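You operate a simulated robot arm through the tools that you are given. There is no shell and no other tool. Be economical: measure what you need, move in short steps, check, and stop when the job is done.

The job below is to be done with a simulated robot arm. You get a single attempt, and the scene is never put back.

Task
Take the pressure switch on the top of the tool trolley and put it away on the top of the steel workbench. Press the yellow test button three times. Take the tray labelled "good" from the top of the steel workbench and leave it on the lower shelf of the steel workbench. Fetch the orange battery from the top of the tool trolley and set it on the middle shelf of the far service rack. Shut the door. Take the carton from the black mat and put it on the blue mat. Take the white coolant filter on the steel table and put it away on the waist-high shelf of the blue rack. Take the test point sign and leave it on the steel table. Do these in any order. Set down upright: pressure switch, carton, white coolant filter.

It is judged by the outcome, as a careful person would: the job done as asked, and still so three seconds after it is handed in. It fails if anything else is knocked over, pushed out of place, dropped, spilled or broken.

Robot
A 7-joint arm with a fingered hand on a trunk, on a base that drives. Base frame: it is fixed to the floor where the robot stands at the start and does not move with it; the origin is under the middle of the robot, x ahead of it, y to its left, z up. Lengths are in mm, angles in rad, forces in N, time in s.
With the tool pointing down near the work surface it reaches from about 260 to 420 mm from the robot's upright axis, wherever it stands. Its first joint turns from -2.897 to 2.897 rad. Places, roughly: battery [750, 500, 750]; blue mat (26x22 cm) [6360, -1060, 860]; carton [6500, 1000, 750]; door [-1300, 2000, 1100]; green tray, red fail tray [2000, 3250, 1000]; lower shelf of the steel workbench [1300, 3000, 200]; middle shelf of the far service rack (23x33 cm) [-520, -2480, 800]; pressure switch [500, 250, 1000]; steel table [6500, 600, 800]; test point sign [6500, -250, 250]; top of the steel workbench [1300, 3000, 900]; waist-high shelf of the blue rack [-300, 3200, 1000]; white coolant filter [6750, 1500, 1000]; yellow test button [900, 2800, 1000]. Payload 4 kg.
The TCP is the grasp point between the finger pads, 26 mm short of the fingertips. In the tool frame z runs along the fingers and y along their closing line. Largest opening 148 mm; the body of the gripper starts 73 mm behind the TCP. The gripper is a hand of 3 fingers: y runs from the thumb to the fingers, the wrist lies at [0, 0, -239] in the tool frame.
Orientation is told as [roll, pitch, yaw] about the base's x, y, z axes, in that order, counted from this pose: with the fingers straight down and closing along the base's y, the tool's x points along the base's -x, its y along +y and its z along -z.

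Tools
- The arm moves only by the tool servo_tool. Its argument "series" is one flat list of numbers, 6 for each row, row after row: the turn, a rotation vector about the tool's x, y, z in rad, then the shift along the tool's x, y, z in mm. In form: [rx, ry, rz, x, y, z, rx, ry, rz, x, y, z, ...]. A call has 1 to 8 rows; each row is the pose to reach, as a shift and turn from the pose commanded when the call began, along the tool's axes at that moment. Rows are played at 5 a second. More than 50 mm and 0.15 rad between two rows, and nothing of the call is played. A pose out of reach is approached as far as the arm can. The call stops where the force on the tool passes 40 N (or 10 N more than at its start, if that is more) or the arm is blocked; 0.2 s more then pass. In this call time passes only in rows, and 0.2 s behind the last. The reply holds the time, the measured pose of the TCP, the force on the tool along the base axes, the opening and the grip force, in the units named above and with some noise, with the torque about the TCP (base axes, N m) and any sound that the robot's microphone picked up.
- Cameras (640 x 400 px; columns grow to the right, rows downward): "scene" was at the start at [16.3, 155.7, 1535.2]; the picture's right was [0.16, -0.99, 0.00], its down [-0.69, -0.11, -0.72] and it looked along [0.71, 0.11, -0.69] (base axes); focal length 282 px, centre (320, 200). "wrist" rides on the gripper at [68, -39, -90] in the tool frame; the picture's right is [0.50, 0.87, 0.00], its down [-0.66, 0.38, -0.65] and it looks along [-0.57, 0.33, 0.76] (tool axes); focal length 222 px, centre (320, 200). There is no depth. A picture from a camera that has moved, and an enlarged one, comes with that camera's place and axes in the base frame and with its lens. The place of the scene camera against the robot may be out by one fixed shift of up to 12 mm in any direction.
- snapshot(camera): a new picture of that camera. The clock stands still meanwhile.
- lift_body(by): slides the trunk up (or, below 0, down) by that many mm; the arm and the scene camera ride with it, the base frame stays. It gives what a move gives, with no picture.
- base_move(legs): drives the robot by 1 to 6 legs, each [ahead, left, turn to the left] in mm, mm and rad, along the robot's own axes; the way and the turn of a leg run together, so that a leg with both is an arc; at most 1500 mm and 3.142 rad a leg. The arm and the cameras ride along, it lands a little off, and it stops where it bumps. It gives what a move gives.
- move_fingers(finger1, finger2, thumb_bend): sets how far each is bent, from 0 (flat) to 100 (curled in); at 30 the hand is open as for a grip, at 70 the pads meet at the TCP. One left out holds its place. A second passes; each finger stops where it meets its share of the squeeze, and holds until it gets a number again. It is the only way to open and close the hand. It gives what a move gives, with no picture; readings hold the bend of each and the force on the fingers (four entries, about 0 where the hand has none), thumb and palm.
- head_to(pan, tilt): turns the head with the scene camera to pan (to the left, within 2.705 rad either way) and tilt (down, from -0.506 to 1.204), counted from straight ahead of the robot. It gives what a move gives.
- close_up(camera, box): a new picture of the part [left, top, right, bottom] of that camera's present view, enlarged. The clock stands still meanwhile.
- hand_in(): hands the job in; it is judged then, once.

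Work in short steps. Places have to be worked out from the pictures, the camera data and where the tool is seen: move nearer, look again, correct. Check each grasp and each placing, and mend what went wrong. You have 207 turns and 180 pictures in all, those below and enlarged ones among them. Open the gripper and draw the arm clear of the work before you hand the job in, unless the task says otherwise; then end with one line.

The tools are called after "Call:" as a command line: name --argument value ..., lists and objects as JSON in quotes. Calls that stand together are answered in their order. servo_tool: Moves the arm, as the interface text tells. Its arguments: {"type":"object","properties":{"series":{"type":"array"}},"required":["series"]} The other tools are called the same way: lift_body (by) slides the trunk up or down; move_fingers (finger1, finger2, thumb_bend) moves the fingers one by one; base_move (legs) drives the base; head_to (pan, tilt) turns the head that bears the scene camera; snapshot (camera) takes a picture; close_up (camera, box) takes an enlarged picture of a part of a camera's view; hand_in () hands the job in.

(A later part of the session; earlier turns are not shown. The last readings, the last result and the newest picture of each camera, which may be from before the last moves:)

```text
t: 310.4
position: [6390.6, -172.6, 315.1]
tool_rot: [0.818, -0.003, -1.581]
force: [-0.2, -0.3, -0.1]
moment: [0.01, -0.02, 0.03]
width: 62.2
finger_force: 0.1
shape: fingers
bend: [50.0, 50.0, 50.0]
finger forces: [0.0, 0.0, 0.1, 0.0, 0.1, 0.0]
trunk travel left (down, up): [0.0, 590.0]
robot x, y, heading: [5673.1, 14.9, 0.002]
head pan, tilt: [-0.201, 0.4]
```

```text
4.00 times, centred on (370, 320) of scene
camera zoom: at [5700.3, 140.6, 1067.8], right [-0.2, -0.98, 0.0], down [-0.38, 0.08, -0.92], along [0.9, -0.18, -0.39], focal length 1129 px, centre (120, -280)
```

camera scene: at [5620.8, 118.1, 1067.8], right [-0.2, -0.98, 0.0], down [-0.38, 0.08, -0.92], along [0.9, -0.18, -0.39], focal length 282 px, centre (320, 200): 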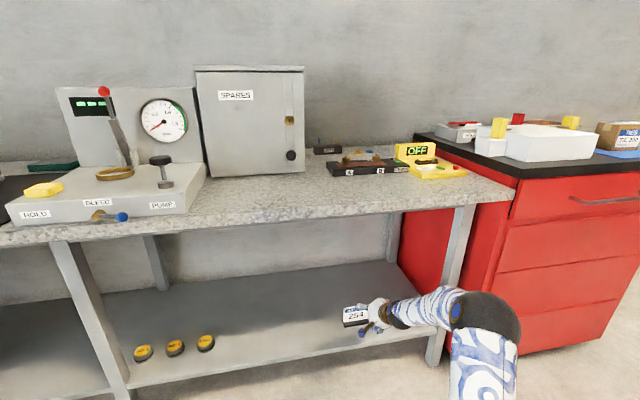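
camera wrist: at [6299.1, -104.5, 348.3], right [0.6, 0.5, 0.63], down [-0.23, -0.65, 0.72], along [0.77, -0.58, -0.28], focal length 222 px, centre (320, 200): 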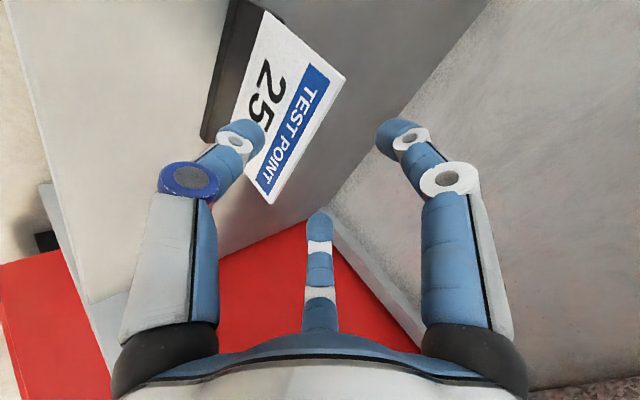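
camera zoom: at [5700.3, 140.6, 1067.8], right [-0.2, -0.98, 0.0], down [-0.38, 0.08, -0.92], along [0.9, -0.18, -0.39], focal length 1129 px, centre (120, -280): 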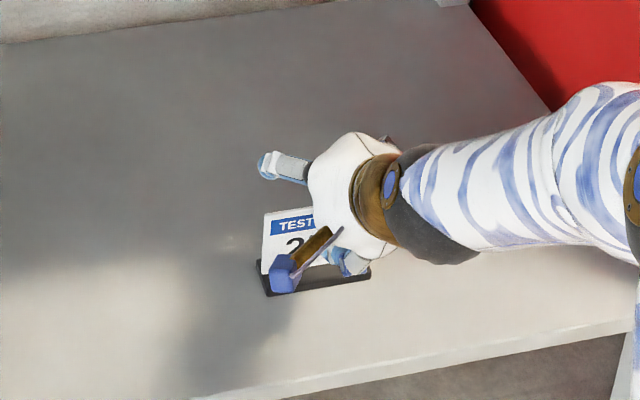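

Straddling correctly. Descend 38 mm and close.

Call:
servo_tool --series '[0, 0, 0, 0, -10, 9, 0, 0, 0, 0, -19, 18, 0, 0, 0, 0, -28, 26]'

Call:
move_fingers --finger1 80 --finger2 80 --thumb_bend 80

Call:
snapshot --camera "wrist"

```text
t: 311.2
position: [6390.2, -171.2, 276.6]
tool_rot: [0.817, -0.004, -1.581]
force: [1.2, 0.7, 0.1]
moment: [-0.01, 0.0, 0.0]
width: 62.3
finger_force: 0.1
shape: fingers
bend: [50.0, 50.0, 50.0]
finger forces: [0.0, 0.0, 0.0, 0.0, 0.1, 0.0]
trunk travel left (down, up): [0.0, 590.0]
robot x, y, heading: [5677.1, 13.5, 0.002]
head pan, tilt: [-0.201, 0.4]
```

```text
t: 312.2
position: [6389.5, -170.9, 278.5]
tool_rot: [0.817, -0.003, -1.582]
force: [0.3, 0.0, -0.2]
moment: [0.01, 0.0, 0.03]
width: 0.7
finger_force: 21.8
shape: fingers
bend: [76.0, 76.0, 72.0]
finger forces: [13.2, 13.4, 0.0, 0.0, 16.2, 0.0]
trunk travel left (down, up): [0.0, 590.0]
robot x, y, heading: [5673.8, 16.1, 0.004]
head pan, tilt: [-0.201, 0.4]
```

```text
56 pictures are left
camera wrist: at [6299.1, -103.7, 309.0], right [0.6, 0.5, 0.63], down [-0.23, -0.65, 0.73], along [0.77, -0.58, -0.28], focal length 222 px, centre (320, 200)
```

wrist: 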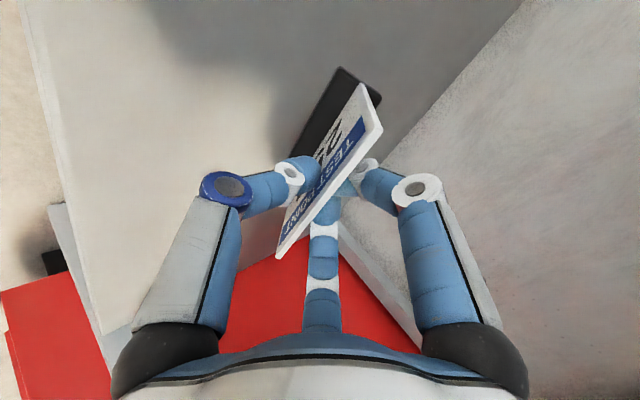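

Plate is pinched. Lift and draw out.

Call:
servo_tool --series '[0, 0, 0, 0, 12, -11, 0, 0, 0, 0, 24, -23, 0, 0, 0, 0, 44, -41, 0, 0, 0, 0, 58, -54]'

Call:
base_move --legs '[[-400, 0, 0]]'

Call:
lift_body --by 400

Call:
lift_body --by 190

Call:
snapshot --camera "scene"

Call:
snapshot --camera "wrist"

```text
t: 313.2
position: [6390.7, -175.0, 356.5]
tool_rot: [0.817, -0.003, -1.582]
force: [0.2, 0.2, 0.3]
moment: [0.03, 0.02, 0.0]
width: 0.6
finger_force: 21.5
shape: fingers
bend: [76.0, 76.0, 72.0]
finger forces: [13.8, 13.7, 0.1, 0.1, 16.1, 0.0]
trunk travel left (down, up): [0.0, 590.0]
robot x, y, heading: [5672.7, 15.0, 0.006]
head pan, tilt: [-0.201, 0.4]
```

```text
t: 315.6
position: [6000.5, -181.8, 356.7]
tool_rot: [0.819, -0.004, -1.592]
force: [0.2, 0.0, -1.0]
moment: [0.01, 0.03, -0.01]
width: 0.9
finger_force: 7.8
shape: fingers
bend: [76.0, 76.0, 72.0]
finger forces: [0.1, 0.0, 0.0, 0.0, 16.0, 0.0]
trunk travel left (down, up): [0.0, 590.0]
robot x, y, heading: [5284.5, 14.5, -0.009]
head pan, tilt: [-0.201, 0.4]
```

```text
t: 319.5
position: [5999.8, -181.7, 756.0]
tool_rot: [0.817, -0.003, -1.591]
force: [0.0, 0.1, -0.5]
moment: [-0.03, 0.02, 0.01]
width: 0.8
finger_force: 8.0
shape: fingers
bend: [76.0, 76.0, 72.0]
finger forces: [0.0, 0.0, 0.0, 0.0, 16.2, 0.1]
trunk travel left (down, up): [-400.0, 190.0]
robot x, y, heading: [5288.1, 18.8, -0.008]
head pan, tilt: [-0.201, 0.4]
```

```text
t: 321.6
position: [6001.2, -182.8, 946.7]
tool_rot: [0.818, -0.003, -1.591]
force: [0.0, 0.3, -1.0]
moment: [-0.03, 0.02, -0.02]
width: 1.0
finger_force: 8.1
shape: fingers
bend: [76.0, 76.0, 72.0]
finger forces: [0.1, 0.1, 0.0, 0.0, 16.2, 0.0]
trunk travel left (down, up): [-590.0, 0.0]
robot x, y, heading: [5284.3, 17.1, -0.009]
head pan, tilt: [-0.201, 0.4]
```

```text
55 pictures are left
camera scene: at [5313.7, 141.7, 1657.7], right [-0.21, -0.98, 0.0], down [-0.38, 0.08, -0.92], along [0.9, -0.19, -0.39], focal length 282 px, centre (320, 200)
```

scene: 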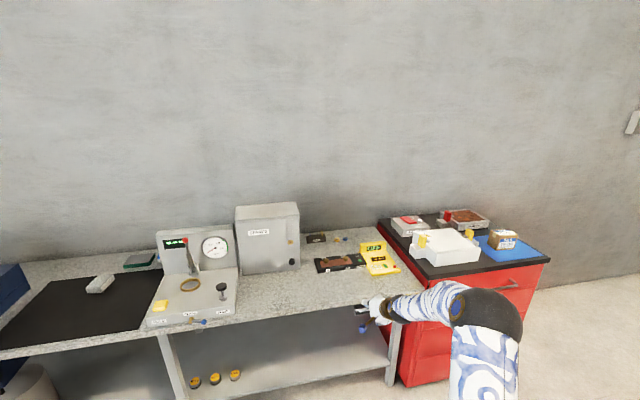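

```text
54 pictures are left
camera wrist: at [5909.8, -113.2, 977.7], right [0.6, 0.49, 0.63], down [-0.23, -0.65, 0.73], along [0.76, -0.58, -0.28], focal length 222 px, centre (320, 200)
```

wrist: 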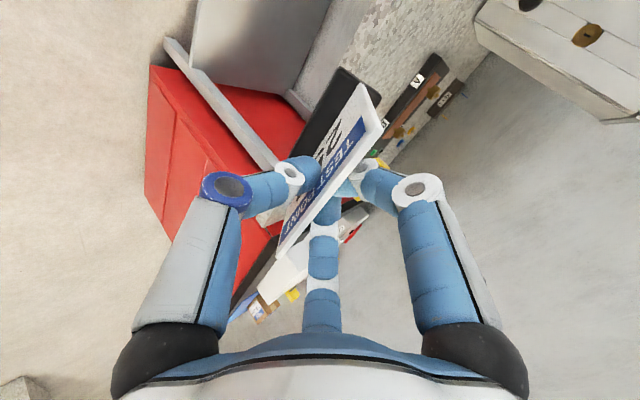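

Sign held, but it tilted ~0.68 rad in the grip (bottom forward). Rotate the tool back by 0.68 so the sign is upright, and move over a free table spot near (6300, 30).

Call:
servo_tool --series '[0.14, 0, 0, 0, 0, 0, 0.28, 0, 0, 0, 0, 0, 0.42, 0, 0, 0, 0, 0, 0.56, 0, 0, 0, 0, 0, 0.68, 0, 0, 0, 0, 0]'

Call:
base_move --legs '[[0, 215, 0], [295, 0, 0]]'

Call:
head_to --pan -0.2 --tilt 0.7

Call:
snapshot --camera "scene"

Call:
snapshot --camera "wrist"

```text
t: 322.8
position: [6000.6, -182.4, 946.1]
tool_rot: [0.135, -0.003, -1.593]
force: [0.1, -0.1, -1.2]
moment: [-0.01, 0.01, 0.03]
width: 1.0
finger_force: 7.7
shape: fingers
bend: [76.0, 76.0, 72.0]
finger forces: [0.0, 0.1, 0.0, 0.1, 15.8, 0.1]
trunk travel left (down, up): [-590.0, 0.0]
robot x, y, heading: [5286.3, 19.0, -0.012]
head pan, tilt: [-0.201, 0.4]
```

```text
t: 326.0
position: [6292.2, 19.6, 947.2]
tool_rot: [0.137, -0.003, -1.6]
force: [0.4, 0.3, -0.2]
moment: [0.02, 0.01, 0.02]
width: 0.8
finger_force: 7.9
shape: fingers
bend: [76.0, 76.0, 72.0]
finger forces: [0.0, 0.0, 0.0, 0.0, 15.7, 0.1]
trunk travel left (down, up): [-590.0, 0.0]
robot x, y, heading: [5579.0, 226.3, -0.015]
head pan, tilt: [-0.201, 0.4]
```

```text
t: 326.8
position: [6292.7, 19.3, 945.9]
tool_rot: [0.14, -0.004, -1.598]
force: [0.6, -0.3, 0.2]
moment: [0.0, 0.0, 0.0]
width: 0.6
finger_force: 7.7
shape: fingers
bend: [76.0, 76.0, 72.0]
finger forces: [0.0, 0.0, 0.1, 0.1, 15.8, 0.0]
trunk travel left (down, up): [-590.0, 0.0]
robot x, y, heading: [5575.9, 222.2, -0.016]
head pan, tilt: [-0.201, 0.7]
```

```text
53 pictures are left
camera scene: at [5599.9, 348.9, 1630.9], right [-0.22, -0.98, 0.0], down [-0.63, 0.14, -0.77], along [0.75, -0.16, -0.64], focal length 282 px, centre (320, 200)
```

scene: 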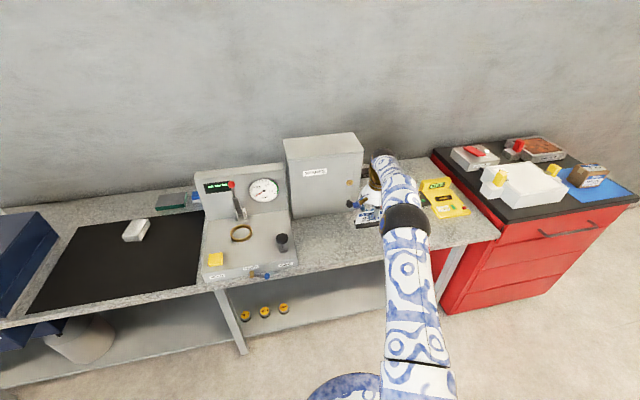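

```text
52 pictures are left
camera wrist: at [6243.4, 88.3, 1028.9], right [0.87, 0.48, 0.12], down [0.27, -0.66, 0.7], along [0.41, -0.58, -0.7], focal length 222 px, centre (320, 200)
```

wrist: 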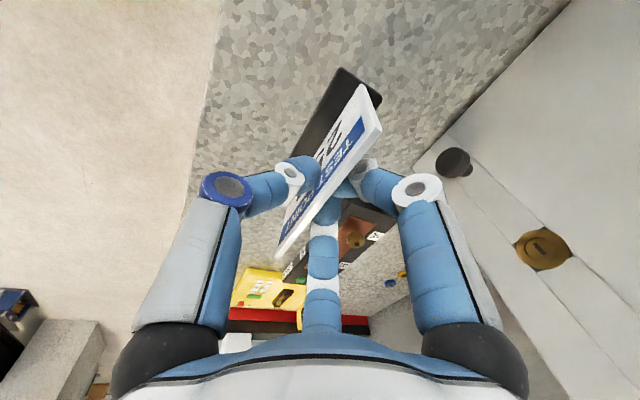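

Spot below is free. Lower to contact.

Call:
servo_tool --series '[0, 0, 0, 0, -2, 20, 0, 0, 0, 0, -5, 40, 0, 0, 0, 0, -6, 46, 0, 0, 0, 0, -7, 52, 0, 0, 0, 0, -8, 57, 0, 0, 0, 0, -8, 60]'

Call:
close_up --camera "scene" --box '[320, 150, 440, 250]'

```text
t: 328.2
position: [6291.7, 19.1, 885.0]
tool_rot: [0.14, -0.004, -1.598]
force: [0.5, -1.0, -0.6]
moment: [-0.01, 0.0, -0.01]
width: 0.7
finger_force: 7.7
shape: fingers
bend: [76.0, 76.0, 72.0]
finger forces: [0.0, 0.0, 0.0, 0.0, 15.8, 0.0]
trunk travel left (down, up): [-590.0, 0.0]
robot x, y, heading: [5577.0, 224.0, -0.012]
head pan, tilt: [-0.201, 0.7]
```

```text
4.00 times, centred on (380, 200) of scene
camera zoom: at [5599.9, 348.9, 1630.9], right [-0.22, -0.98, 0.0], down [-0.63, 0.14, -0.76], along [0.75, -0.16, -0.64], focal length 1129 px, centre (80, 200)
```

zoom: 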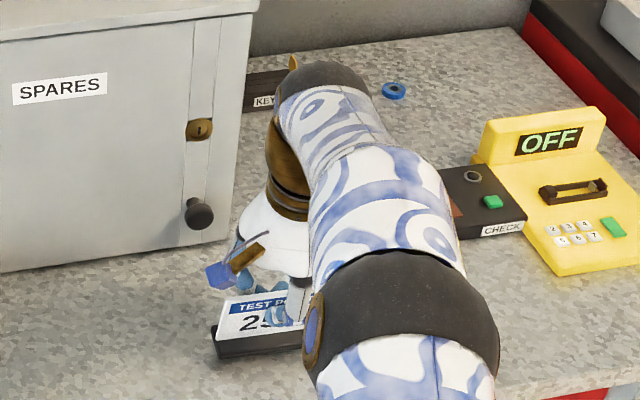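

Rotate a further 0.17 rad (scene view shows the top leaning slightly toward me), then lower to contact.

Call:
servo_tool --series '[0.1, 0, 0, 0, 0, 0, 0.17, 0, 0, 0, 0, 2, 0.17, 0, 0, 0, 0, 6, 0.17, 0, 0, 0, 0, 10]'

Call:
close_up --camera "scene" --box '[330, 190, 410, 250]'

```text
t: 329.2
position: [6265.4, 27.8, 884.4]
tool_rot: [-0.033, -0.003, -1.598]
force: [-1.1, -0.1, -0.2]
moment: [0.03, 0.0, 0.02]
width: 0.1
finger_force: 7.3
shape: fingers
bend: [76.0, 76.0, 72.0]
finger forces: [0.1, 0.0, 0.0, 0.0, 15.4, 0.0]
out of reach, approached as far as the arm can: row 1, 2, 3, 4
trunk travel left (down, up): [-590.0, 0.0]
robot x, y, heading: [5578.0, 217.4, -0.017]
head pan, tilt: [-0.201, 0.7]
```

```text
6.67 times, centred on (370, 220) of scene
camera zoom: at [5599.9, 349.0, 1630.9], right [-0.22, -0.98, 0.0], down [-0.63, 0.14, -0.76], along [0.75, -0.16, -0.64], focal length 1881 px, centre (-13, 67)
```

zoom: 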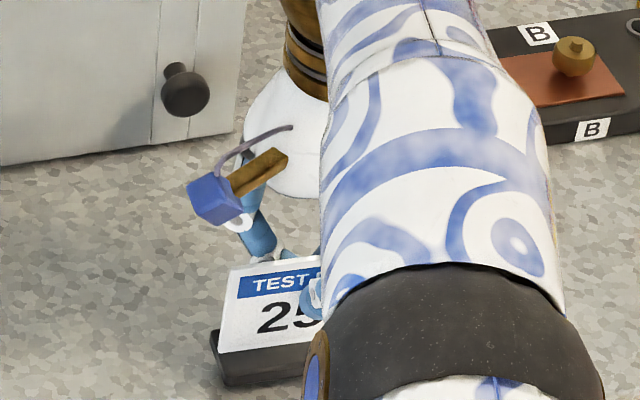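

Sign now looks upright; I hit the reach limit, so move the base 60 mm closer and lower to contact.

Call:
base_move --legs '[[60, 0, 0]]'

Call:
servo_tool --series '[0, 0, 0, 0, 0, 3, 0, 0, 0, 0, 0, 6, 0, 0, 0, 0, 0, 9, 0, 0, 0, 0, 0, 12, 0, 0, 0, 0, 0, 15]'

```text
t: 330.2
position: [6328.1, 28.2, 882.0]
tool_rot: [-0.032, -0.003, -1.597]
force: [0.6, -0.1, -0.2]
moment: [0.01, 0.0, -0.01]
width: 0.7
finger_force: 7.7
shape: fingers
bend: [76.0, 76.0, 72.0]
finger forces: [0.0, 0.1, 0.0, 0.0, 15.4, 0.0]
trunk travel left (down, up): [-590.0, 0.0]
robot x, y, heading: [5643.2, 223.7, -0.013]
head pan, tilt: [-0.201, 0.7]
```

```text
t: 331.4
position: [6325.0, 27.8, 871.7]
tool_rot: [-0.027, -0.006, -1.596]
force: [5.4, 0.2, 16.8]
moment: [-0.03, -0.06, -0.02]
width: 0.4
finger_force: 8.9
shape: fingers
bend: [77.0, 77.0, 74.0]
finger forces: [0.0, 0.0, 0.0, 0.0, 16.6, 0.0]
trunk travel left (down, up): [-590.0, 0.0]
robot x, y, heading: [5641.5, 223.0, -0.015]
head pan, tilt: [-0.201, 0.7]
```

Contact at 16.8 N. Ease up 2 mm, open and lift slightly, then look.

Call:
servo_tool --series '[0, 0, 0, 0, 0, -3]'

Call:
move_fingers --finger1 60 --finger2 60 --thumb_bend 60

Call:
snapshot --camera "wrist"

```text
t: 331.8
position: [6324.9, 28.7, 872.6]
tool_rot: [-0.034, -0.002, -1.597]
force: [2.9, -0.1, 8.9]
moment: [-0.03, -0.1, -0.02]
width: 0.3
finger_force: 8.3
shape: fingers
bend: [77.0, 77.0, 74.0]
finger forces: [0.0, 0.1, 0.1, 0.1, 16.8, 0.1]
trunk travel left (down, up): [-590.0, 0.0]
robot x, y, heading: [5639.0, 223.3, -0.011]
head pan, tilt: [-0.201, 0.7]
```

```text
t: 332.8
position: [6325.5, 28.1, 872.1]
tool_rot: [-0.032, -0.004, -1.597]
force: [0.0, 0.6, 0.0]
moment: [0.01, 0.03, 0.02]
width: 29.3
finger_force: 0.0
shape: fingers
bend: [60.0, 60.0, 60.0]
finger forces: [0.0, 0.0, 0.1, 0.0, 0.0, 0.1]
trunk travel left (down, up): [-590.0, 0.0]
robot x, y, heading: [5644.5, 220.5, -0.016]
head pan, tilt: [-0.201, 0.7]
```

```text
49 pictures are left
camera wrist: at [6291.5, 96.4, 961.9], right [0.88, 0.48, -0.03], down [0.38, -0.66, 0.64], along [0.29, -0.58, -0.77], focal length 222 px, centre (320, 200)
```

wrist: 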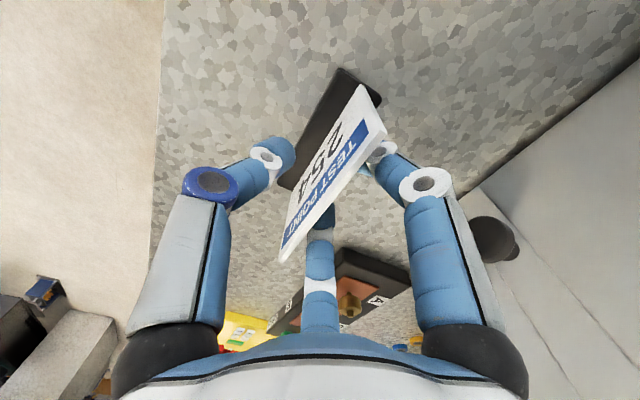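

Sign stands released. Raise the hand.

Call:
servo_tool --series '[0, 0, 0, 0, 0, -25, 0, 0, 0, 0, 0, -60, 0, 0, 0, 0, 0, -100, 0, 0, 0, 0, 0, -140]'

Call:
base_move --legs '[[-400, 0, 0]]'

Call:
snapshot --camera "scene"

```text
t: 333.8
position: [6322.2, 32.9, 1010.6]
tool_rot: [-0.031, -0.003, -1.598]
force: [-0.7, 1.2, -0.4]
moment: [0.01, 0.04, 0.03]
width: 29.2
finger_force: 0.0
shape: fingers
bend: [60.0, 60.0, 60.0]
finger forces: [0.1, 0.1, 0.0, 0.0, 0.0, 0.0]
out of reach, approached as far as the arm can: row 3, 4
trunk travel left (down, up): [-590.0, 0.0]
robot x, y, heading: [5641.1, 226.3, -0.015]
head pan, tilt: [-0.201, 0.7]
```

```text
t: 336.4
position: [5902.9, 39.1, 1012.3]
tool_rot: [-0.033, -0.002, -1.594]
force: [-0.4, -0.4, -0.4]
moment: [0.03, 0.03, -0.03]
width: 29.3
finger_force: 0.1
shape: fingers
bend: [60.0, 60.0, 60.0]
finger forces: [0.0, 0.0, 0.0, 0.0, 0.0, 0.0]
trunk travel left (down, up): [-590.0, 0.0]
robot x, y, heading: [5221.7, 229.5, -0.012]
head pan, tilt: [-0.201, 0.7]
```

```text
48 pictures are left
camera scene: at [5240.0, 353.8, 1630.9], right [-0.21, -0.98, 0.0], down [-0.63, 0.14, -0.77], along [0.75, -0.16, -0.64], focal length 282 px, centre (320, 200)
```

scene: 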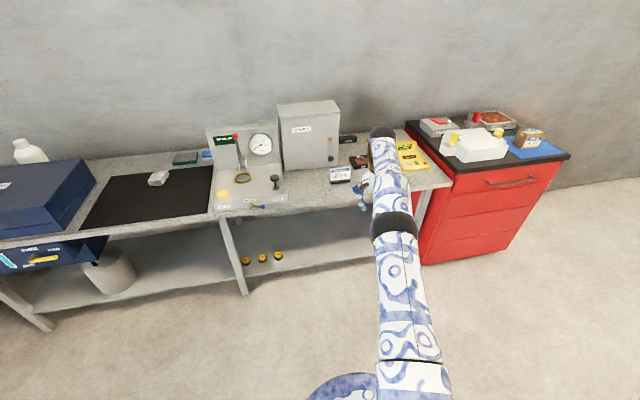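

Sign stands on the table. Retract the arm and drive around to the table's left end for the filter (≈(6790,1530)).

Call:
servo_tool --series '[0, 0, 0, 0, -45, -12, 0, 0, 0, 0, -90, -24, 0, 0, 0, 0, -135, -36, 0, 0, 0, 0, -180, -48, 0, 0, 0, 0, -225, -60, 0, 0, 0, 0, -260, -70]'

Call:
base_move --legs '[[0, 1200, 0], [0, 1150, 0], [0, 0, -1.56], [0, 1300, 0]]'

Call:
head_to --pan 0.2 --tilt 0.6

Call:
snapshot --camera "scene"

```text
t: 337.8
position: [5645.1, 45.8, 1092.2]
tool_rot: [-0.032, -0.002, -1.596]
force: [0.5, 0.2, 1.1]
moment: [0.02, 0.0, 0.0]
width: 29.4
finger_force: 0.0
shape: fingers
bend: [60.0, 60.0, 60.0]
finger forces: [0.0, 0.0, 0.0, 0.1, 0.1, 0.1]
trunk travel left (down, up): [-590.0, 0.0]
robot x, y, heading: [5223.1, 230.3, -0.012]
head pan, tilt: [-0.201, 0.7]
```

```text
t: 358.6
position: [6368.0, 2161.1, 1088.2]
tool_rot: [-0.037, 0.008, -3.116]
force: [0.0, 0.7, -0.5]
moment: [-0.02, 0.03, -0.02]
width: 29.0
finger_force: 0.1
shape: fingers
bend: [60.0, 60.0, 60.0]
finger forces: [0.1, 0.0, 0.1, 0.0, 0.0, 0.0]
trunk travel left (down, up): [-590.0, 0.0]
robot x, y, heading: [6543.4, 2598.9, -1.535]
head pan, tilt: [-0.201, 0.7]
stopped in leg 4: the robot was blocked; the commanded pose is now the measured one
```

```text
t: 359.4
position: [6371.4, 2163.7, 1089.3]
tool_rot: [-0.034, 0.004, -3.117]
force: [-0.3, 0.2, -0.1]
moment: [0.0, -0.02, -0.01]
width: 29.5
finger_force: 0.0
shape: fingers
bend: [60.0, 60.0, 60.0]
finger forces: [0.0, 0.0, 0.0, 0.0, 0.1, 0.0]
trunk travel left (down, up): [-590.0, 0.0]
robot x, y, heading: [6542.4, 2603.4, -1.535]
head pan, tilt: [0.201, 0.6]
```

```text
47 pictures are left
camera scene: at [6676.6, 2567.6, 1636.2], right [-1.0, -0.04, -0.01], down [-0.02, 0.61, -0.79], along [0.04, -0.79, -0.61], focal length 282 px, centre (320, 200)
```

scene: 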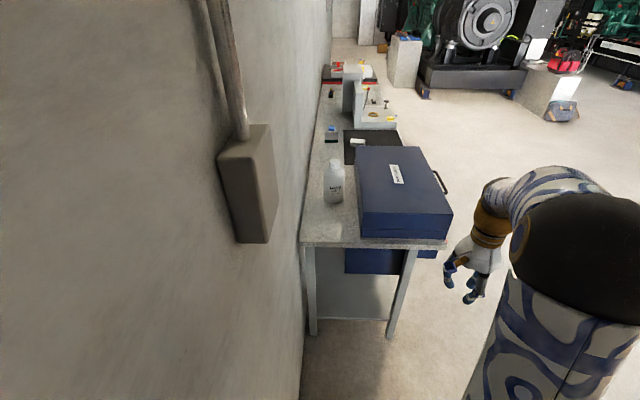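

Blocked by the wall on the left (wall x≈6805). Inspect the white item.

Call:
close_up --camera "scene" --box '[290, 120, 410, 220]'

Call:
base_move --legs '[[0, -40, -0.035]]'

```text
4.00 times, centred on (350, 170) of scene
camera zoom: at [6676.6, 2567.6, 1636.2], right [-1.0, -0.04, -0.01], down [-0.02, 0.61, -0.79], along [0.04, -0.79, -0.61], focal length 1129 px, centre (200, 320)
```

zoom: 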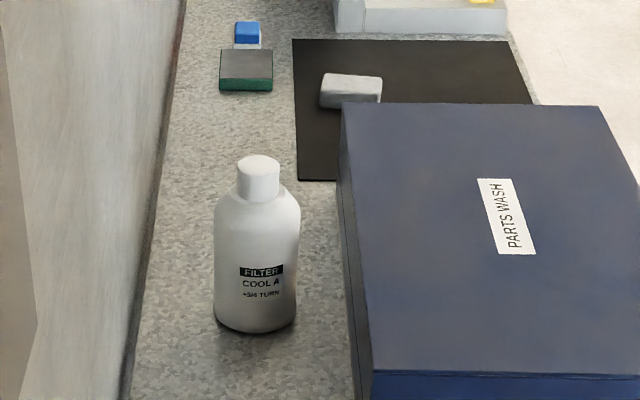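

```text
t: 360.3
position: [6322.5, 2172.6, 1092.6]
tool_rot: [-0.032, -0.003, 3.131]
force: [-1.1, -0.4, 0.0]
moment: [-0.01, -0.03, 0.02]
width: 29.7
finger_force: 0.1
shape: fingers
bend: [60.0, 60.0, 60.0]
finger forces: [0.1, 0.0, 0.0, 0.0, 0.0, 0.1]
trunk travel left (down, up): [-590.0, 0.0]
robot x, y, heading: [6495.4, 2599.7, -1.567]
head pan, tilt: [0.201, 0.6]
```

It's the "FILTER COOL A" (≈(6663,1464), Ø100, cap Ø48 up to z≈1012). I'll grip its cap with a forward-tilted hand (needed later under the rack's upper shelf). Shift the hand left and tilt.

Call:
servo_tool --series '[0, 0, 0, 45, 0, 0, 0, 0, 0, 90, 0, 0, 0, 0, 0, 135, 0, 0, 0, 0, 0, 180, 0, 0, 0, 0, 0, 225, 0, 0, 0, 0, 0, 270, 0, 0, 0, 0, 0, 310, 0, 0]'

Call:
servo_tool --series '[-0.14, 0, 0, 0, 0, 0, -0.28, 0, 0, 0, 0, 0, -0.42, 0, 0, 0, 0, 0, -0.56, 0, 0, 0, 0, 0, -0.7, 0, 0, 0, 0, 0, -0.84, 0, 0, 0, 0, 0]'

Call:
move_fingers --finger1 44 --finger2 44 --thumb_bend 44

Call:
base_move --legs '[[450, 10, 0]]'

Call:
snapshot --camera "wrist"

```text
t: 361.9
position: [6633.2, 2171.2, 1093.1]
tool_rot: [-0.031, -0.002, 3.13]
force: [-0.1, 0.2, 0.1]
moment: [-0.05, 0.02, 0.02]
width: 29.6
finger_force: 0.0
shape: fingers
bend: [60.0, 60.0, 60.0]
finger forces: [0.0, 0.1, 0.1, 0.0, 0.0, 0.1]
trunk travel left (down, up): [-590.0, 0.0]
robot x, y, heading: [6499.7, 2598.8, -1.568]
head pan, tilt: [0.201, 0.6]
```

```text
t: 363.3
position: [6633.5, 2169.3, 1090.3]
tool_rot: [0.807, -0.005, 3.132]
force: [0.4, -0.1, 0.5]
moment: [-0.01, -0.01, -0.01]
width: 29.5
finger_force: 0.1
shape: fingers
bend: [60.0, 60.0, 60.0]
finger forces: [0.1, 0.1, 0.0, 0.0, 0.0, 0.0]
trunk travel left (down, up): [-590.0, 0.0]
robot x, y, heading: [6503.1, 2601.6, -1.565]
head pan, tilt: [0.201, 0.6]
```

```text
t: 364.3
position: [6633.2, 2169.8, 1091.8]
tool_rot: [0.808, -0.003, 3.132]
force: [0.4, 1.1, -0.1]
moment: [0.01, 0.02, 0.03]
width: 81.5
finger_force: 0.0
shape: fingers
bend: [44.0, 44.0, 44.0]
finger forces: [0.1, 0.0, 0.0, 0.1, 0.1, 0.1]
trunk travel left (down, up): [-590.0, 0.0]
robot x, y, heading: [6503.4, 2604.1, -1.568]
head pan, tilt: [0.201, 0.6]
```

```text
t: 367.1
position: [6642.0, 1718.3, 1092.2]
tool_rot: [0.808, -0.003, 3.126]
force: [-0.3, -0.2, 0.0]
moment: [0.01, -0.01, 0.01]
width: 81.1
finger_force: 0.1
shape: fingers
bend: [44.0, 44.0, 44.0]
finger forces: [0.1, 0.0, 0.1, 0.0, 0.0, 0.1]
trunk travel left (down, up): [-590.0, 0.0]
robot x, y, heading: [6511.9, 2149.3, -1.574]
head pan, tilt: [0.201, 0.6]
```

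```text
45 pictures are left
camera wrist: at [6710.2, 1808.4, 1124.8], right [0.49, -0.61, 0.62], down [-0.65, 0.22, 0.73], along [-0.58, -0.76, -0.28], focal length 222 px, centre (320, 200)
```

wrist: 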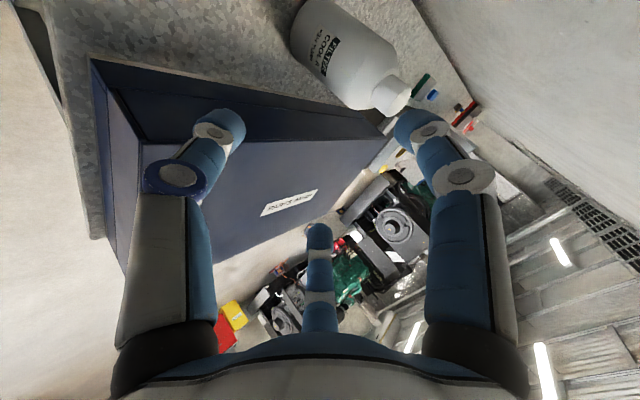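

A thumb-near grip won't fit the short cap at this tilt; rotate the hand −1.57 about its axis so the fingers clamp the cap from the sides.

Call:
servo_tool --series '[0, 0, -0.145, 0, 0, 0, 0, 0, -0.29, 0, 0, 0, 0, 0, -0.435, 0, 0, 0, 0, 0, -0.58, 0, 0, 0, 0, 0, -0.725, 0, 0, 0, 0, 0, -0.87, 0, 0, 0, 0, 0, -1.015, 0, 0, 0, 0, 0, -1.16, 0, 0, 0]'

Call:
servo_tool --series '[0, 0, -0.145, 0, 0, 0, 0, 0, -0.29, 0, 0, 0, 0, 0, -0.41, 0, 0, 0]'

Call:
move_fingers --finger1 48 --finger2 48 --thumb_bend 48

Call:
snapshot --camera "wrist"

```text
t: 368.9
position: [6641.4, 1718.6, 1091.9]
tool_rot: [0.389, -0.726, -2.145]
force: [1.1, -0.7, 0.1]
moment: [0.0, -0.01, 0.03]
width: 81.3
finger_force: 0.1
shape: fingers
bend: [44.0, 44.0, 44.0]
finger forces: [0.0, 0.0, 0.0, 0.0, 0.0, 0.0]
trunk travel left (down, up): [-590.0, 0.0]
robot x, y, heading: [6512.0, 2149.7, -1.573]
head pan, tilt: [0.201, 0.6]
```

```text
t: 369.6
position: [6640.3, 1718.0, 1091.3]
tool_rot: [-0.007, -0.809, -1.58]
force: [-0.6, 1.0, -0.6]
moment: [-0.07, 0.0, 0.01]
width: 81.4
finger_force: 0.1
shape: fingers
bend: [44.0, 44.0, 44.0]
finger forces: [0.0, 0.0, 0.0, 0.0, 0.0, 0.0]
trunk travel left (down, up): [-590.0, 0.0]
robot x, y, heading: [6510.7, 2149.6, -1.575]
head pan, tilt: [0.201, 0.6]
```

```text
t: 370.6
position: [6640.9, 1719.3, 1091.1]
tool_rot: [-0.007, -0.809, -1.583]
force: [0.4, 0.5, 0.3]
moment: [-0.01, 0.05, 0.01]
width: 69.3
finger_force: 0.0
shape: fingers
bend: [48.0, 48.0, 48.0]
finger forces: [0.1, 0.1, 0.0, 0.0, 0.0, 0.0]
trunk travel left (down, up): [-590.0, 0.0]
robot x, y, heading: [6511.2, 2148.1, -1.576]
head pan, tilt: [0.201, 0.6]
```

```text
44 pictures are left
camera wrist: at [6603.9, 1830.9, 1103.7], right [0.87, 0.33, -0.36], down [0.38, 0.01, 0.92], along [0.31, -0.94, -0.11], focal length 222 px, centre (320, 200)
```

wrist: 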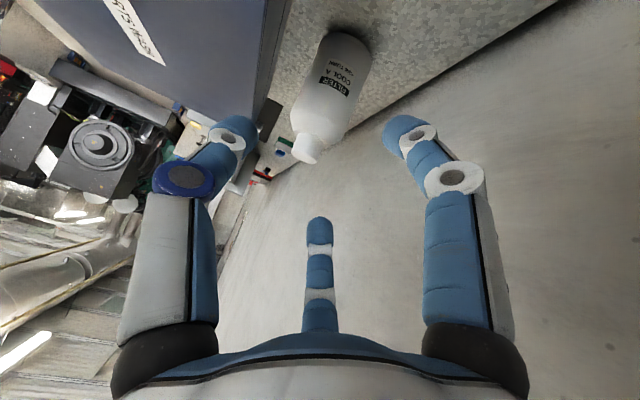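

Cap top ≈(6670,1478,1006). Move to the pre-grasp pose along the tool axis.

Call:
servo_tool --series '[0, 0, 0, -18, 6, 34, 0, 0, 0, -36, 12, 67, 0, 0, 0, -54, 18, 101, 0, 0, 0, -71, 24, 135, 0, 0, 0, -88, 29, 168]'

Call:
snapshot --camera "wrist"

```text
t: 371.9
position: [6667.8, 1534.1, 1036.6]
tool_rot: [-0.006, -0.805, -1.583]
force: [-0.2, 1.0, -0.2]
moment: [0.0, 0.01, 0.02]
width: 69.2
finger_force: 0.0
shape: fingers
bend: [48.0, 48.0, 48.0]
finger forces: [0.0, 0.0, 0.1, 0.0, 0.0, 0.1]
trunk travel left (down, up): [-590.0, 0.0]
robot x, y, heading: [6510.8, 2148.4, -1.575]
head pan, tilt: [0.201, 0.6]
```

```text
43 pictures are left
camera wrist: at [6630.7, 1645.7, 1050.0], right [0.87, 0.33, -0.36], down [0.38, 0.01, 0.92], along [0.31, -0.94, -0.12], focal length 222 px, centre (320, 200)
```

wrist: 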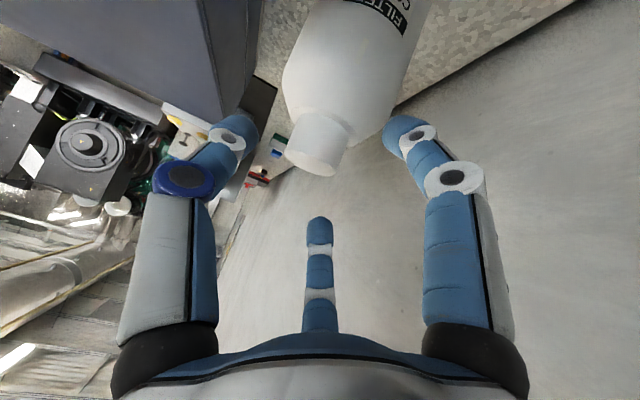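

Cap: axis ≈(6665,1491), z 972–1006. Reduce tilt to 0.6 for better purchase and move in.

Call:
servo_tool --series '[0, 0.1, 0, 0, -1, 0, 0, 0.2, 0, 0, -3, 0, 0, 0.2, 0, 2, -3, 20, 0, 0.2, 0, 2, -3, 38]'

Call:
snapshot --camera "wrist"

Call:
close_up --camera "scene" --box '[270, 130, 430, 230]'

```text
t: 372.9
position: [6666.1, 1506.9, 1009.2]
tool_rot: [-0.003, -0.608, -1.586]
force: [-0.1, 0.7, 1.0]
moment: [-0.03, 0.02, 0.0]
width: 69.2
finger_force: 0.5
shape: fingers
bend: [48.0, 48.0, 48.0]
finger forces: [0.0, 0.8, 0.0, 0.1, 0.0, 0.0]
trunk travel left (down, up): [-590.0, 0.0]
robot x, y, heading: [6511.4, 2149.2, -1.575]
head pan, tilt: [0.201, 0.6]
```

```text
42 pictures are left
camera wrist: at [6627.9, 1614.3, 1044.5], right [0.87, 0.4, -0.29], down [0.38, -0.17, 0.91], along [0.31, -0.9, -0.3], focal length 222 px, centre (320, 200)
```

wrist: 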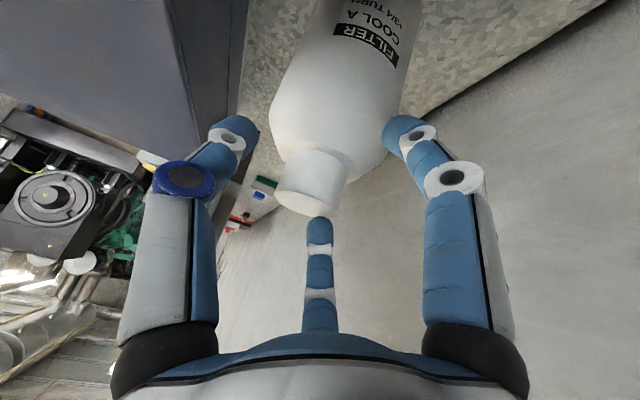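

```text
4.00 times, centred on (350, 180) of scene
camera zoom: at [6674.9, 2114.4, 1639.5], right [-0.98, -0.2, 0.0], down [-0.11, 0.55, -0.82], along [0.16, -0.81, -0.57], focal length 1129 px, centre (200, 280)
```

zoom: 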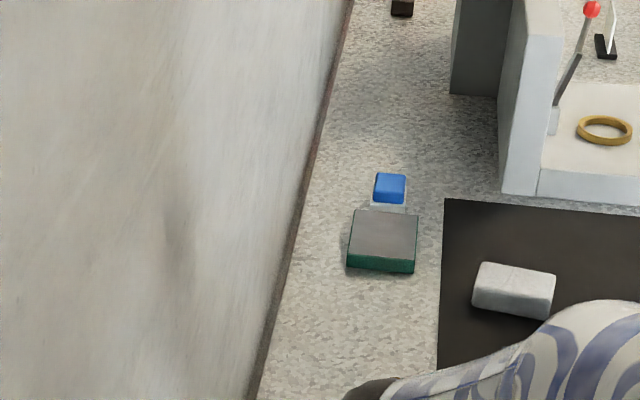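

Triangulating all views puts the cap top at ≈(6673,1443,994). Raise, go forward 52 mm, and come down around it.

Call:
servo_tool --series '[0, 0, 0, -11, 0, -16, 0, 0, 0, -36, 5, 1, 0, 0, 0, -54, 7, 13]'

Call:
snapshot --camera "wrist"

```text
t: 373.6
position: [6671.2, 1458.5, 1029.4]
tool_rot: [-0.005, -0.608, -1.586]
force: [-0.3, 1.0, 0.0]
moment: [0.06, -0.03, 0.0]
width: 70.0
finger_force: 0.5
shape: fingers
bend: [47.0, 48.0, 48.0]
finger forces: [0.8, 0.1, 0.0, 0.0, 0.1, 0.1]
trunk travel left (down, up): [-590.0, 0.0]
robot x, y, heading: [6508.8, 2149.5, -1.576]
head pan, tilt: [0.201, 0.6]
```

```text
40 pictures are left
camera wrist: at [6634.1, 1565.3, 1064.2], right [0.87, 0.4, -0.29], down [0.38, -0.17, 0.91], along [0.31, -0.9, -0.3], focal length 222 px, centre (320, 200)
```

wrist: 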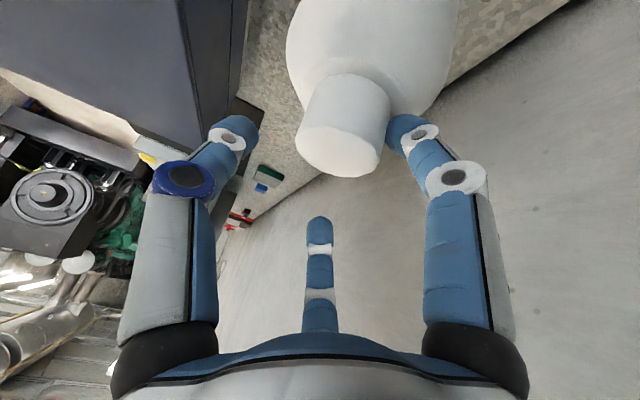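

Cap top now measured at (6673,1455,994). Curl finger1 slightly, then descend around the cap.

Call:
move_fingers --finger1 52

Call:
servo_tool --series '[0, 0, 0, 13, 1, 11, 0, 0, 0, 21, 1, 18, 0, 0, 0, 26, 1, 22]'

Call:
snapshot --camera "wrist"

```text
t: 374.6
position: [6669.9, 1459.0, 1030.0]
tool_rot: [-0.002, -0.608, -1.584]
force: [0.6, 0.1, 0.3]
moment: [0.06, -0.02, 0.0]
width: 64.9
finger_force: 0.2
shape: fingers
bend: [50.0, 48.0, 48.0]
finger forces: [1.2, 0.0, 0.0, 0.0, 0.0, 0.0]
trunk travel left (down, up): [-590.0, 0.0]
robot x, y, heading: [6510.2, 2151.8, -1.57]
head pan, tilt: [0.201, 0.6]
```

```text
t: 375.4
position: [6674.0, 1469.7, 1000.4]
tool_rot: [-0.002, -0.612, -1.583]
force: [5.4, 2.3, 19.1]
moment: [0.04, -0.49, 0.11]
width: 56.7
finger_force: 10.2
shape: fingers
bend: [59.0, 48.0, 48.0]
finger forces: [20.5, 0.0, 0.0, 0.1, 0.1, 0.0]
trunk travel left (down, up): [-590.0, 0.0]
robot x, y, heading: [6512.3, 2147.6, -1.574]
head pan, tilt: [0.201, 0.6]
```

```text
39 pictures are left
camera wrist: at [6635.8, 1576.0, 1034.6], right [0.87, 0.4, -0.29], down [0.38, -0.17, 0.91], along [0.31, -0.9, -0.29], focal length 222 px, centre (320, 200)
```

wrist: 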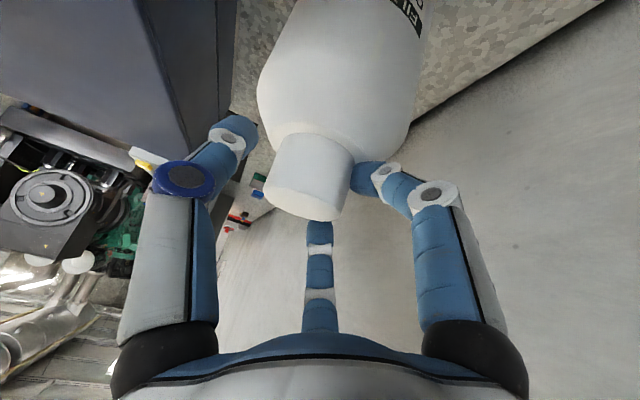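

Finger1 rests on the shoulder; raise 5 mm and close on the cap.

Call:
servo_tool --series '[0, 0, 0, -3, -3, -4]'

Call:
move_fingers --finger1 75 --finger2 75 --thumb_bend 75

Call:
snapshot --camera "wrist"

```text
t: 375.9
position: [6668.2, 1467.8, 1005.5]
tool_rot: [-0.003, -0.609, -1.585]
force: [4.7, -1.3, 11.9]
moment: [-0.12, -0.42, -0.02]
width: 59.8
finger_force: 8.6
shape: fingers
bend: [59.0, 48.0, 48.0]
finger forces: [17.1, 0.0, 0.0, 0.0, 0.1, 0.0]
trunk travel left (down, up): [-590.0, 0.0]
robot x, y, heading: [6510.1, 2148.9, -1.572]
head pan, tilt: [0.201, 0.6]
```

```text
t: 376.9
position: [6669.1, 1466.7, 1004.0]
tool_rot: [-0.004, -0.606, -1.584]
force: [-0.2, -0.2, 0.2]
moment: [0.07, -0.02, -0.01]
width: 38.9
finger_force: 24.0
shape: fingers
bend: [61.0, 59.0, 60.0]
finger forces: [14.5, 11.4, 0.0, 0.1, 22.6, 0.0]
trunk travel left (down, up): [-590.0, 0.0]
robot x, y, heading: [6509.7, 2147.5, -1.579]
head pan, tilt: [0.201, 0.6]
```

```text
38 pictures are left
camera wrist: at [6631.5, 1573.7, 1038.3], right [0.87, 0.4, -0.29], down [0.38, -0.17, 0.91], along [0.31, -0.9, -0.3], focal length 222 px, centre (320, 200)
```

wrist: 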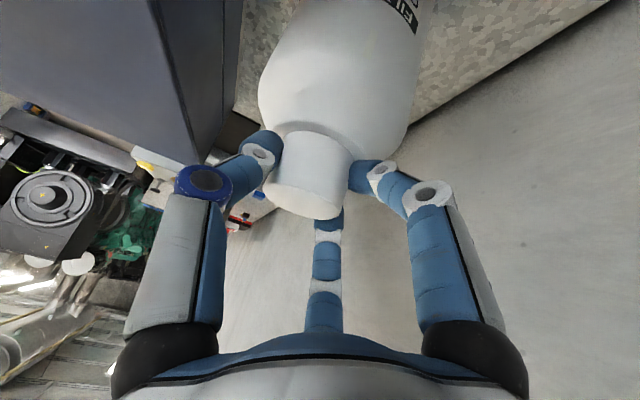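

Firm grip. Lift 50 mm and check weight, then back off.

Call:
servo_tool --series '[0, 0, 0, -6, 0, -8, 0, 0, 0, -14, 0, -20, 0, 0, 0, -24, 0, -34, 0, 0, 0, -32, 0, -46]'

Call:
base_move --legs '[[-450, 0, 0]]'

Call:
snapshot --camera "wrist"

```text
t: 377.9
position: [6668.3, 1463.4, 1059.2]
tool_rot: [-0.003, -0.607, -1.584]
force: [0.8, -0.6, -5.2]
moment: [0.12, -0.03, -0.04]
width: 38.8
finger_force: 24.3
shape: fingers
bend: [61.0, 59.0, 60.0]
finger forces: [14.5, 11.7, 0.1, 0.0, 22.7, 0.0]
trunk travel left (down, up): [-590.0, 0.0]
robot x, y, heading: [6510.9, 2149.3, -1.574]
head pan, tilt: [0.201, 0.6]
```

```text
t: 380.6
position: [6671.6, 1923.4, 1060.1]
tool_rot: [-0.005, -0.608, -1.582]
force: [-0.4, 0.9, -6.5]
moment: [0.1, -0.01, -0.02]
width: 38.7
finger_force: 24.6
shape: fingers
bend: [61.0, 59.0, 60.0]
finger forces: [14.6, 11.6, 0.1, 0.0, 22.6, 0.0]
trunk travel left (down, up): [-590.0, 0.0]
robot x, y, heading: [6515.3, 2610.5, -1.572]
head pan, tilt: [0.201, 0.6]
```

```text
37 pictures are left
camera wrist: at [6633.5, 2030.5, 1094.0], right [0.87, 0.4, -0.29], down [0.38, -0.17, 0.91], along [0.31, -0.9, -0.3], focal length 222 px, centre (320, 200)
```

wrist: 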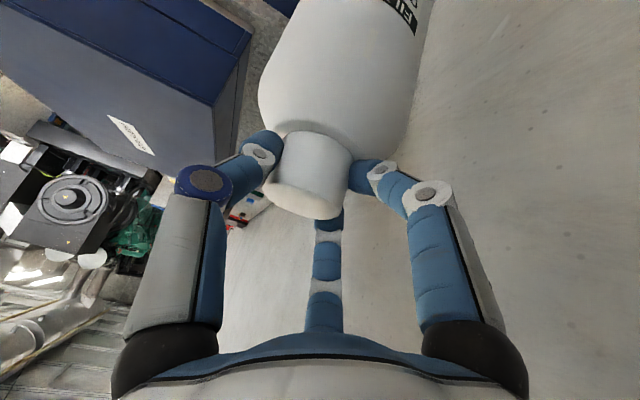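

Held well (~0.6 kg). Drive toward the blue rack.

Call:
base_move --legs '[[0, 0, -1.57], [0, 460, 0], [1500, 0, 0], [1500, 0, 0], [1500, 0, 0]]'

```text
t: 382.5
position: [6395.3, 1915.5, 1057.8]
tool_rot: [0.0, -0.604, -1.97]
force: [0.7, 0.7, -5.4]
moment: [0.13, -0.07, -0.01]
width: 38.8
finger_force: 25.6
shape: fingers
bend: [60.0, 59.0, 60.0]
finger forces: [14.9, 12.4, 0.1, 0.1, 23.7, 0.0]
trunk travel left (down, up): [-590.0, 0.0]
robot x, y, heading: [6513.9, 2609.1, -1.958]
head pan, tilt: [0.201, 0.6]
stopped in leg 1: the robot was blocked; the commanded pose is now the measured one
```

The base is blocked turning near the wall; step away and continue.

Call:
base_move --legs '[[0, -300, 0], [0, 0, -1.18]]'

```text
t: 383.9
position: [6251.0, 1967.4, 1057.8]
tool_rot: [-0.006, -0.605, -2.002]
force: [1.0, 0.4, -6.1]
moment: [0.15, -0.15, -0.01]
width: 38.8
finger_force: 25.9
shape: fingers
bend: [60.0, 60.0, 60.0]
finger forces: [15.3, 13.0, 0.0, 0.0, 23.5, 0.0]
trunk travel left (down, up): [-590.0, 0.0]
robot x, y, heading: [6383.9, 2661.2, -1.989]
head pan, tilt: [0.201, 0.6]
stopped in leg 1: the robot was blocked; the commanded pose is now the measured one
```

Look at what blocks to the right/behind.

Call:
head_to --pan -1.9 --tilt 0.9

Call:
snapshot --camera "scene"

```text
t: 385.9
position: [6251.2, 1966.9, 1059.2]
tool_rot: [-0.005, -0.606, -2.003]
force: [0.1, 0.0, -6.0]
moment: [0.12, -0.06, -0.04]
width: 38.7
finger_force: 24.7
shape: fingers
bend: [60.0, 60.0, 60.0]
finger forces: [14.7, 12.5, 0.0, 0.1, 23.4, 0.1]
trunk travel left (down, up): [-590.0, 0.0]
robot x, y, heading: [6387.3, 2660.9, -1.988]
head pan, tilt: [-1.901, 0.901]
```

```text
36 pictures are left
camera scene: at [6487.0, 2693.3, 1614.7], right [0.68, 0.73, 0.0], down [0.57, -0.53, -0.62], along [-0.46, 0.42, -0.78], focal length 282 px, centre (320, 200)
```

scene: 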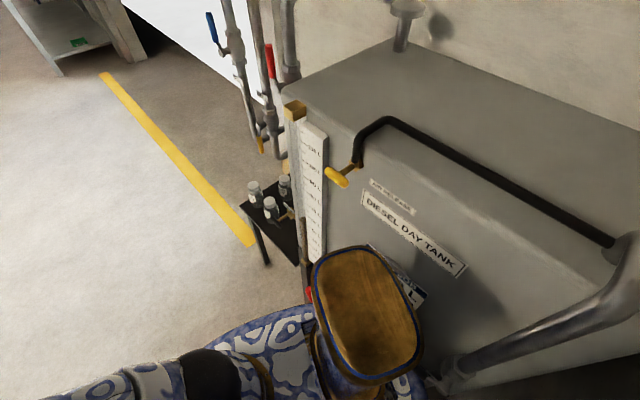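

A diesel tank is behind. Ease forward, then go diagonally away and turn.

Call:
base_move --legs '[[60, 0, 0], [427, -466, 0], [0, 0, -1.15]]'

```text
t: 392.8
position: [5080.7, 2266.8, 1059.2]
tool_rot: [-0.003, -0.606, 3.126]
force: [0.1, 0.5, -5.5]
moment: [-0.05, -0.08, -0.02]
width: 38.3
finger_force: 24.5
shape: fingers
bend: [60.0, 60.0, 60.0]
finger forces: [14.3, 12.1, 0.0, 0.0, 22.8, 0.0]
trunk travel left (down, up): [-590.0, 0.0]
robot x, y, heading: [5763.8, 2419.7, 3.139]
head pan, tilt: [-1.901, 0.901]
```

Call:
base_move --legs '[[0, 250, 0], [1500, 0, 0], [1500, 0, 0], [1500, 0, 0], [1064, 370, 0], [0, 0, -1.57]]'

Call:
head_to --pan 0.3 --tilt 0.35

Call:
snapshot --camera "scene"

```text
t: 424.7
position: [100.8, 2473.1, 1058.9]
tool_rot: [-0.002, -0.605, 1.553]
force: [-0.3, 0.2, -6.2]
moment: [-0.14, 0.01, -0.01]
width: 38.1
finger_force: 23.7
shape: fingers
bend: [60.0, 60.0, 60.0]
finger forces: [13.6, 11.8, 0.0, 0.1, 22.0, 0.0]
trunk travel left (down, up): [-590.0, 0.0]
robot x, y, heading: [256.8, 1788.9, 1.563]
head pan, tilt: [-1.901, 0.901]
```

```text
t: 426.8
position: [100.8, 2472.4, 1059.3]
tool_rot: [-0.004, -0.605, 1.552]
force: [-0.4, 0.0, -6.3]
moment: [-0.12, 0.02, -0.01]
width: 38.2
finger_force: 23.7
shape: fingers
bend: [60.0, 60.0, 60.0]
finger forces: [13.6, 11.8, 0.0, 0.0, 22.0, 0.1]
trunk travel left (down, up): [-590.0, 0.0]
robot x, y, heading: [257.5, 1786.4, 1.564]
head pan, tilt: [0.3, 0.351]
```

```text
35 pictures are left
camera scene: at [71.8, 1810.2, 1662.2], right [0.96, 0.29, 0.0], down [0.1, -0.33, -0.94], along [-0.27, 0.9, -0.34], focal length 282 px, centre (320, 200)
```

scene: 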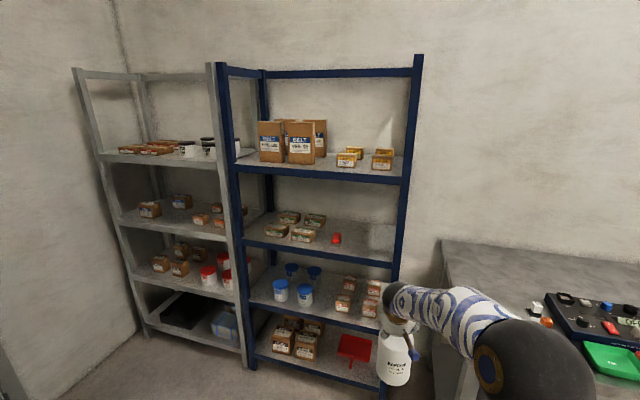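

Waist-high shelf is at z≈950; free space at its right part (x≈−190…50). Raise the hand, centre it in front of the robot, then re-position the base.

Call:
servo_tool --series '[0, 0, 0, -3, -30, -32, 0, 0, 0, -6, -60, -64, 0, 0, 0, -9, -90, -96, 0, 0, 0, -12, -120, -128, 0, 0, 0, -14, -150, -160]'

Call:
base_move --legs '[[0, 330, 0], [300, 0, 0]]'

Call:
snapshot --camera "wrist"

Call:
snapshot --camera "scene"

```text
t: 428.0
position: [249.9, 2386.9, 1199.0]
tool_rot: [-0.004, -0.608, 1.555]
force: [-0.9, 0.0, -5.3]
moment: [-0.1, 0.1, 0.02]
width: 38.0
finger_force: 23.9
shape: fingers
bend: [60.0, 60.0, 60.0]
finger forces: [14.3, 11.9, 0.0, 0.0, 22.5, 0.0]
trunk travel left (down, up): [-590.0, 0.0]
robot x, y, heading: [256.4, 1786.4, 1.564]
head pan, tilt: [0.3, 0.351]
```

```text
t: 431.8
position: [-63.7, 2700.1, 1198.8]
tool_rot: [-0.002, -0.604, 1.545]
force: [-0.3, 0.1, -6.3]
moment: [-0.1, 0.09, 0.03]
width: 38.2
finger_force: 24.1
shape: fingers
bend: [60.0, 60.0, 60.0]
finger forces: [13.8, 11.7, 0.1, 0.0, 22.7, 0.0]
trunk travel left (down, up): [-590.0, 0.0]
robot x, y, heading: [-64.1, 2100.7, 1.55]
head pan, tilt: [0.3, 0.351]
```

```text
34 pictures are left
camera wrist: at [-28.2, 2591.4, 1233.7], right [-0.88, -0.39, -0.29], down [-0.38, 0.18, 0.91], along [-0.3, 0.91, -0.3], focal length 222 px, centre (320, 200)
```

wrist: 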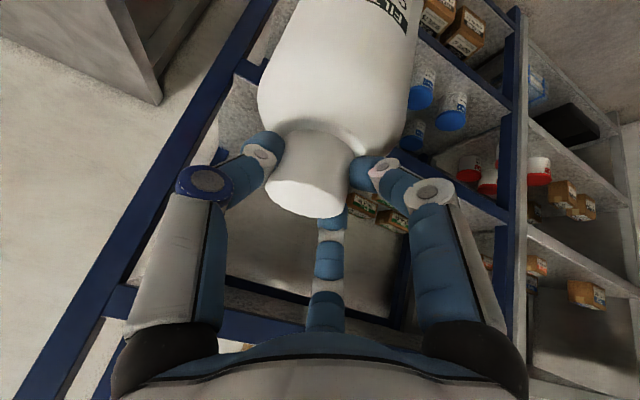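

```text
33 pictures are left
camera scene: at [-247.7, 2123.7, 1662.2], right [0.96, 0.28, 0.0], down [0.1, -0.33, -0.94], along [-0.26, 0.9, -0.34], focal length 282 px, centre (320, 200)
```

scene: 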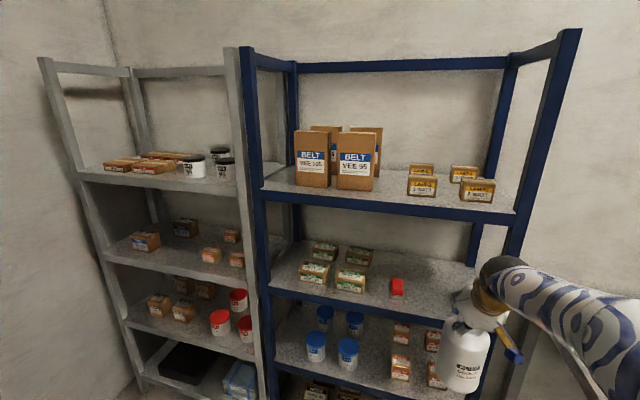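

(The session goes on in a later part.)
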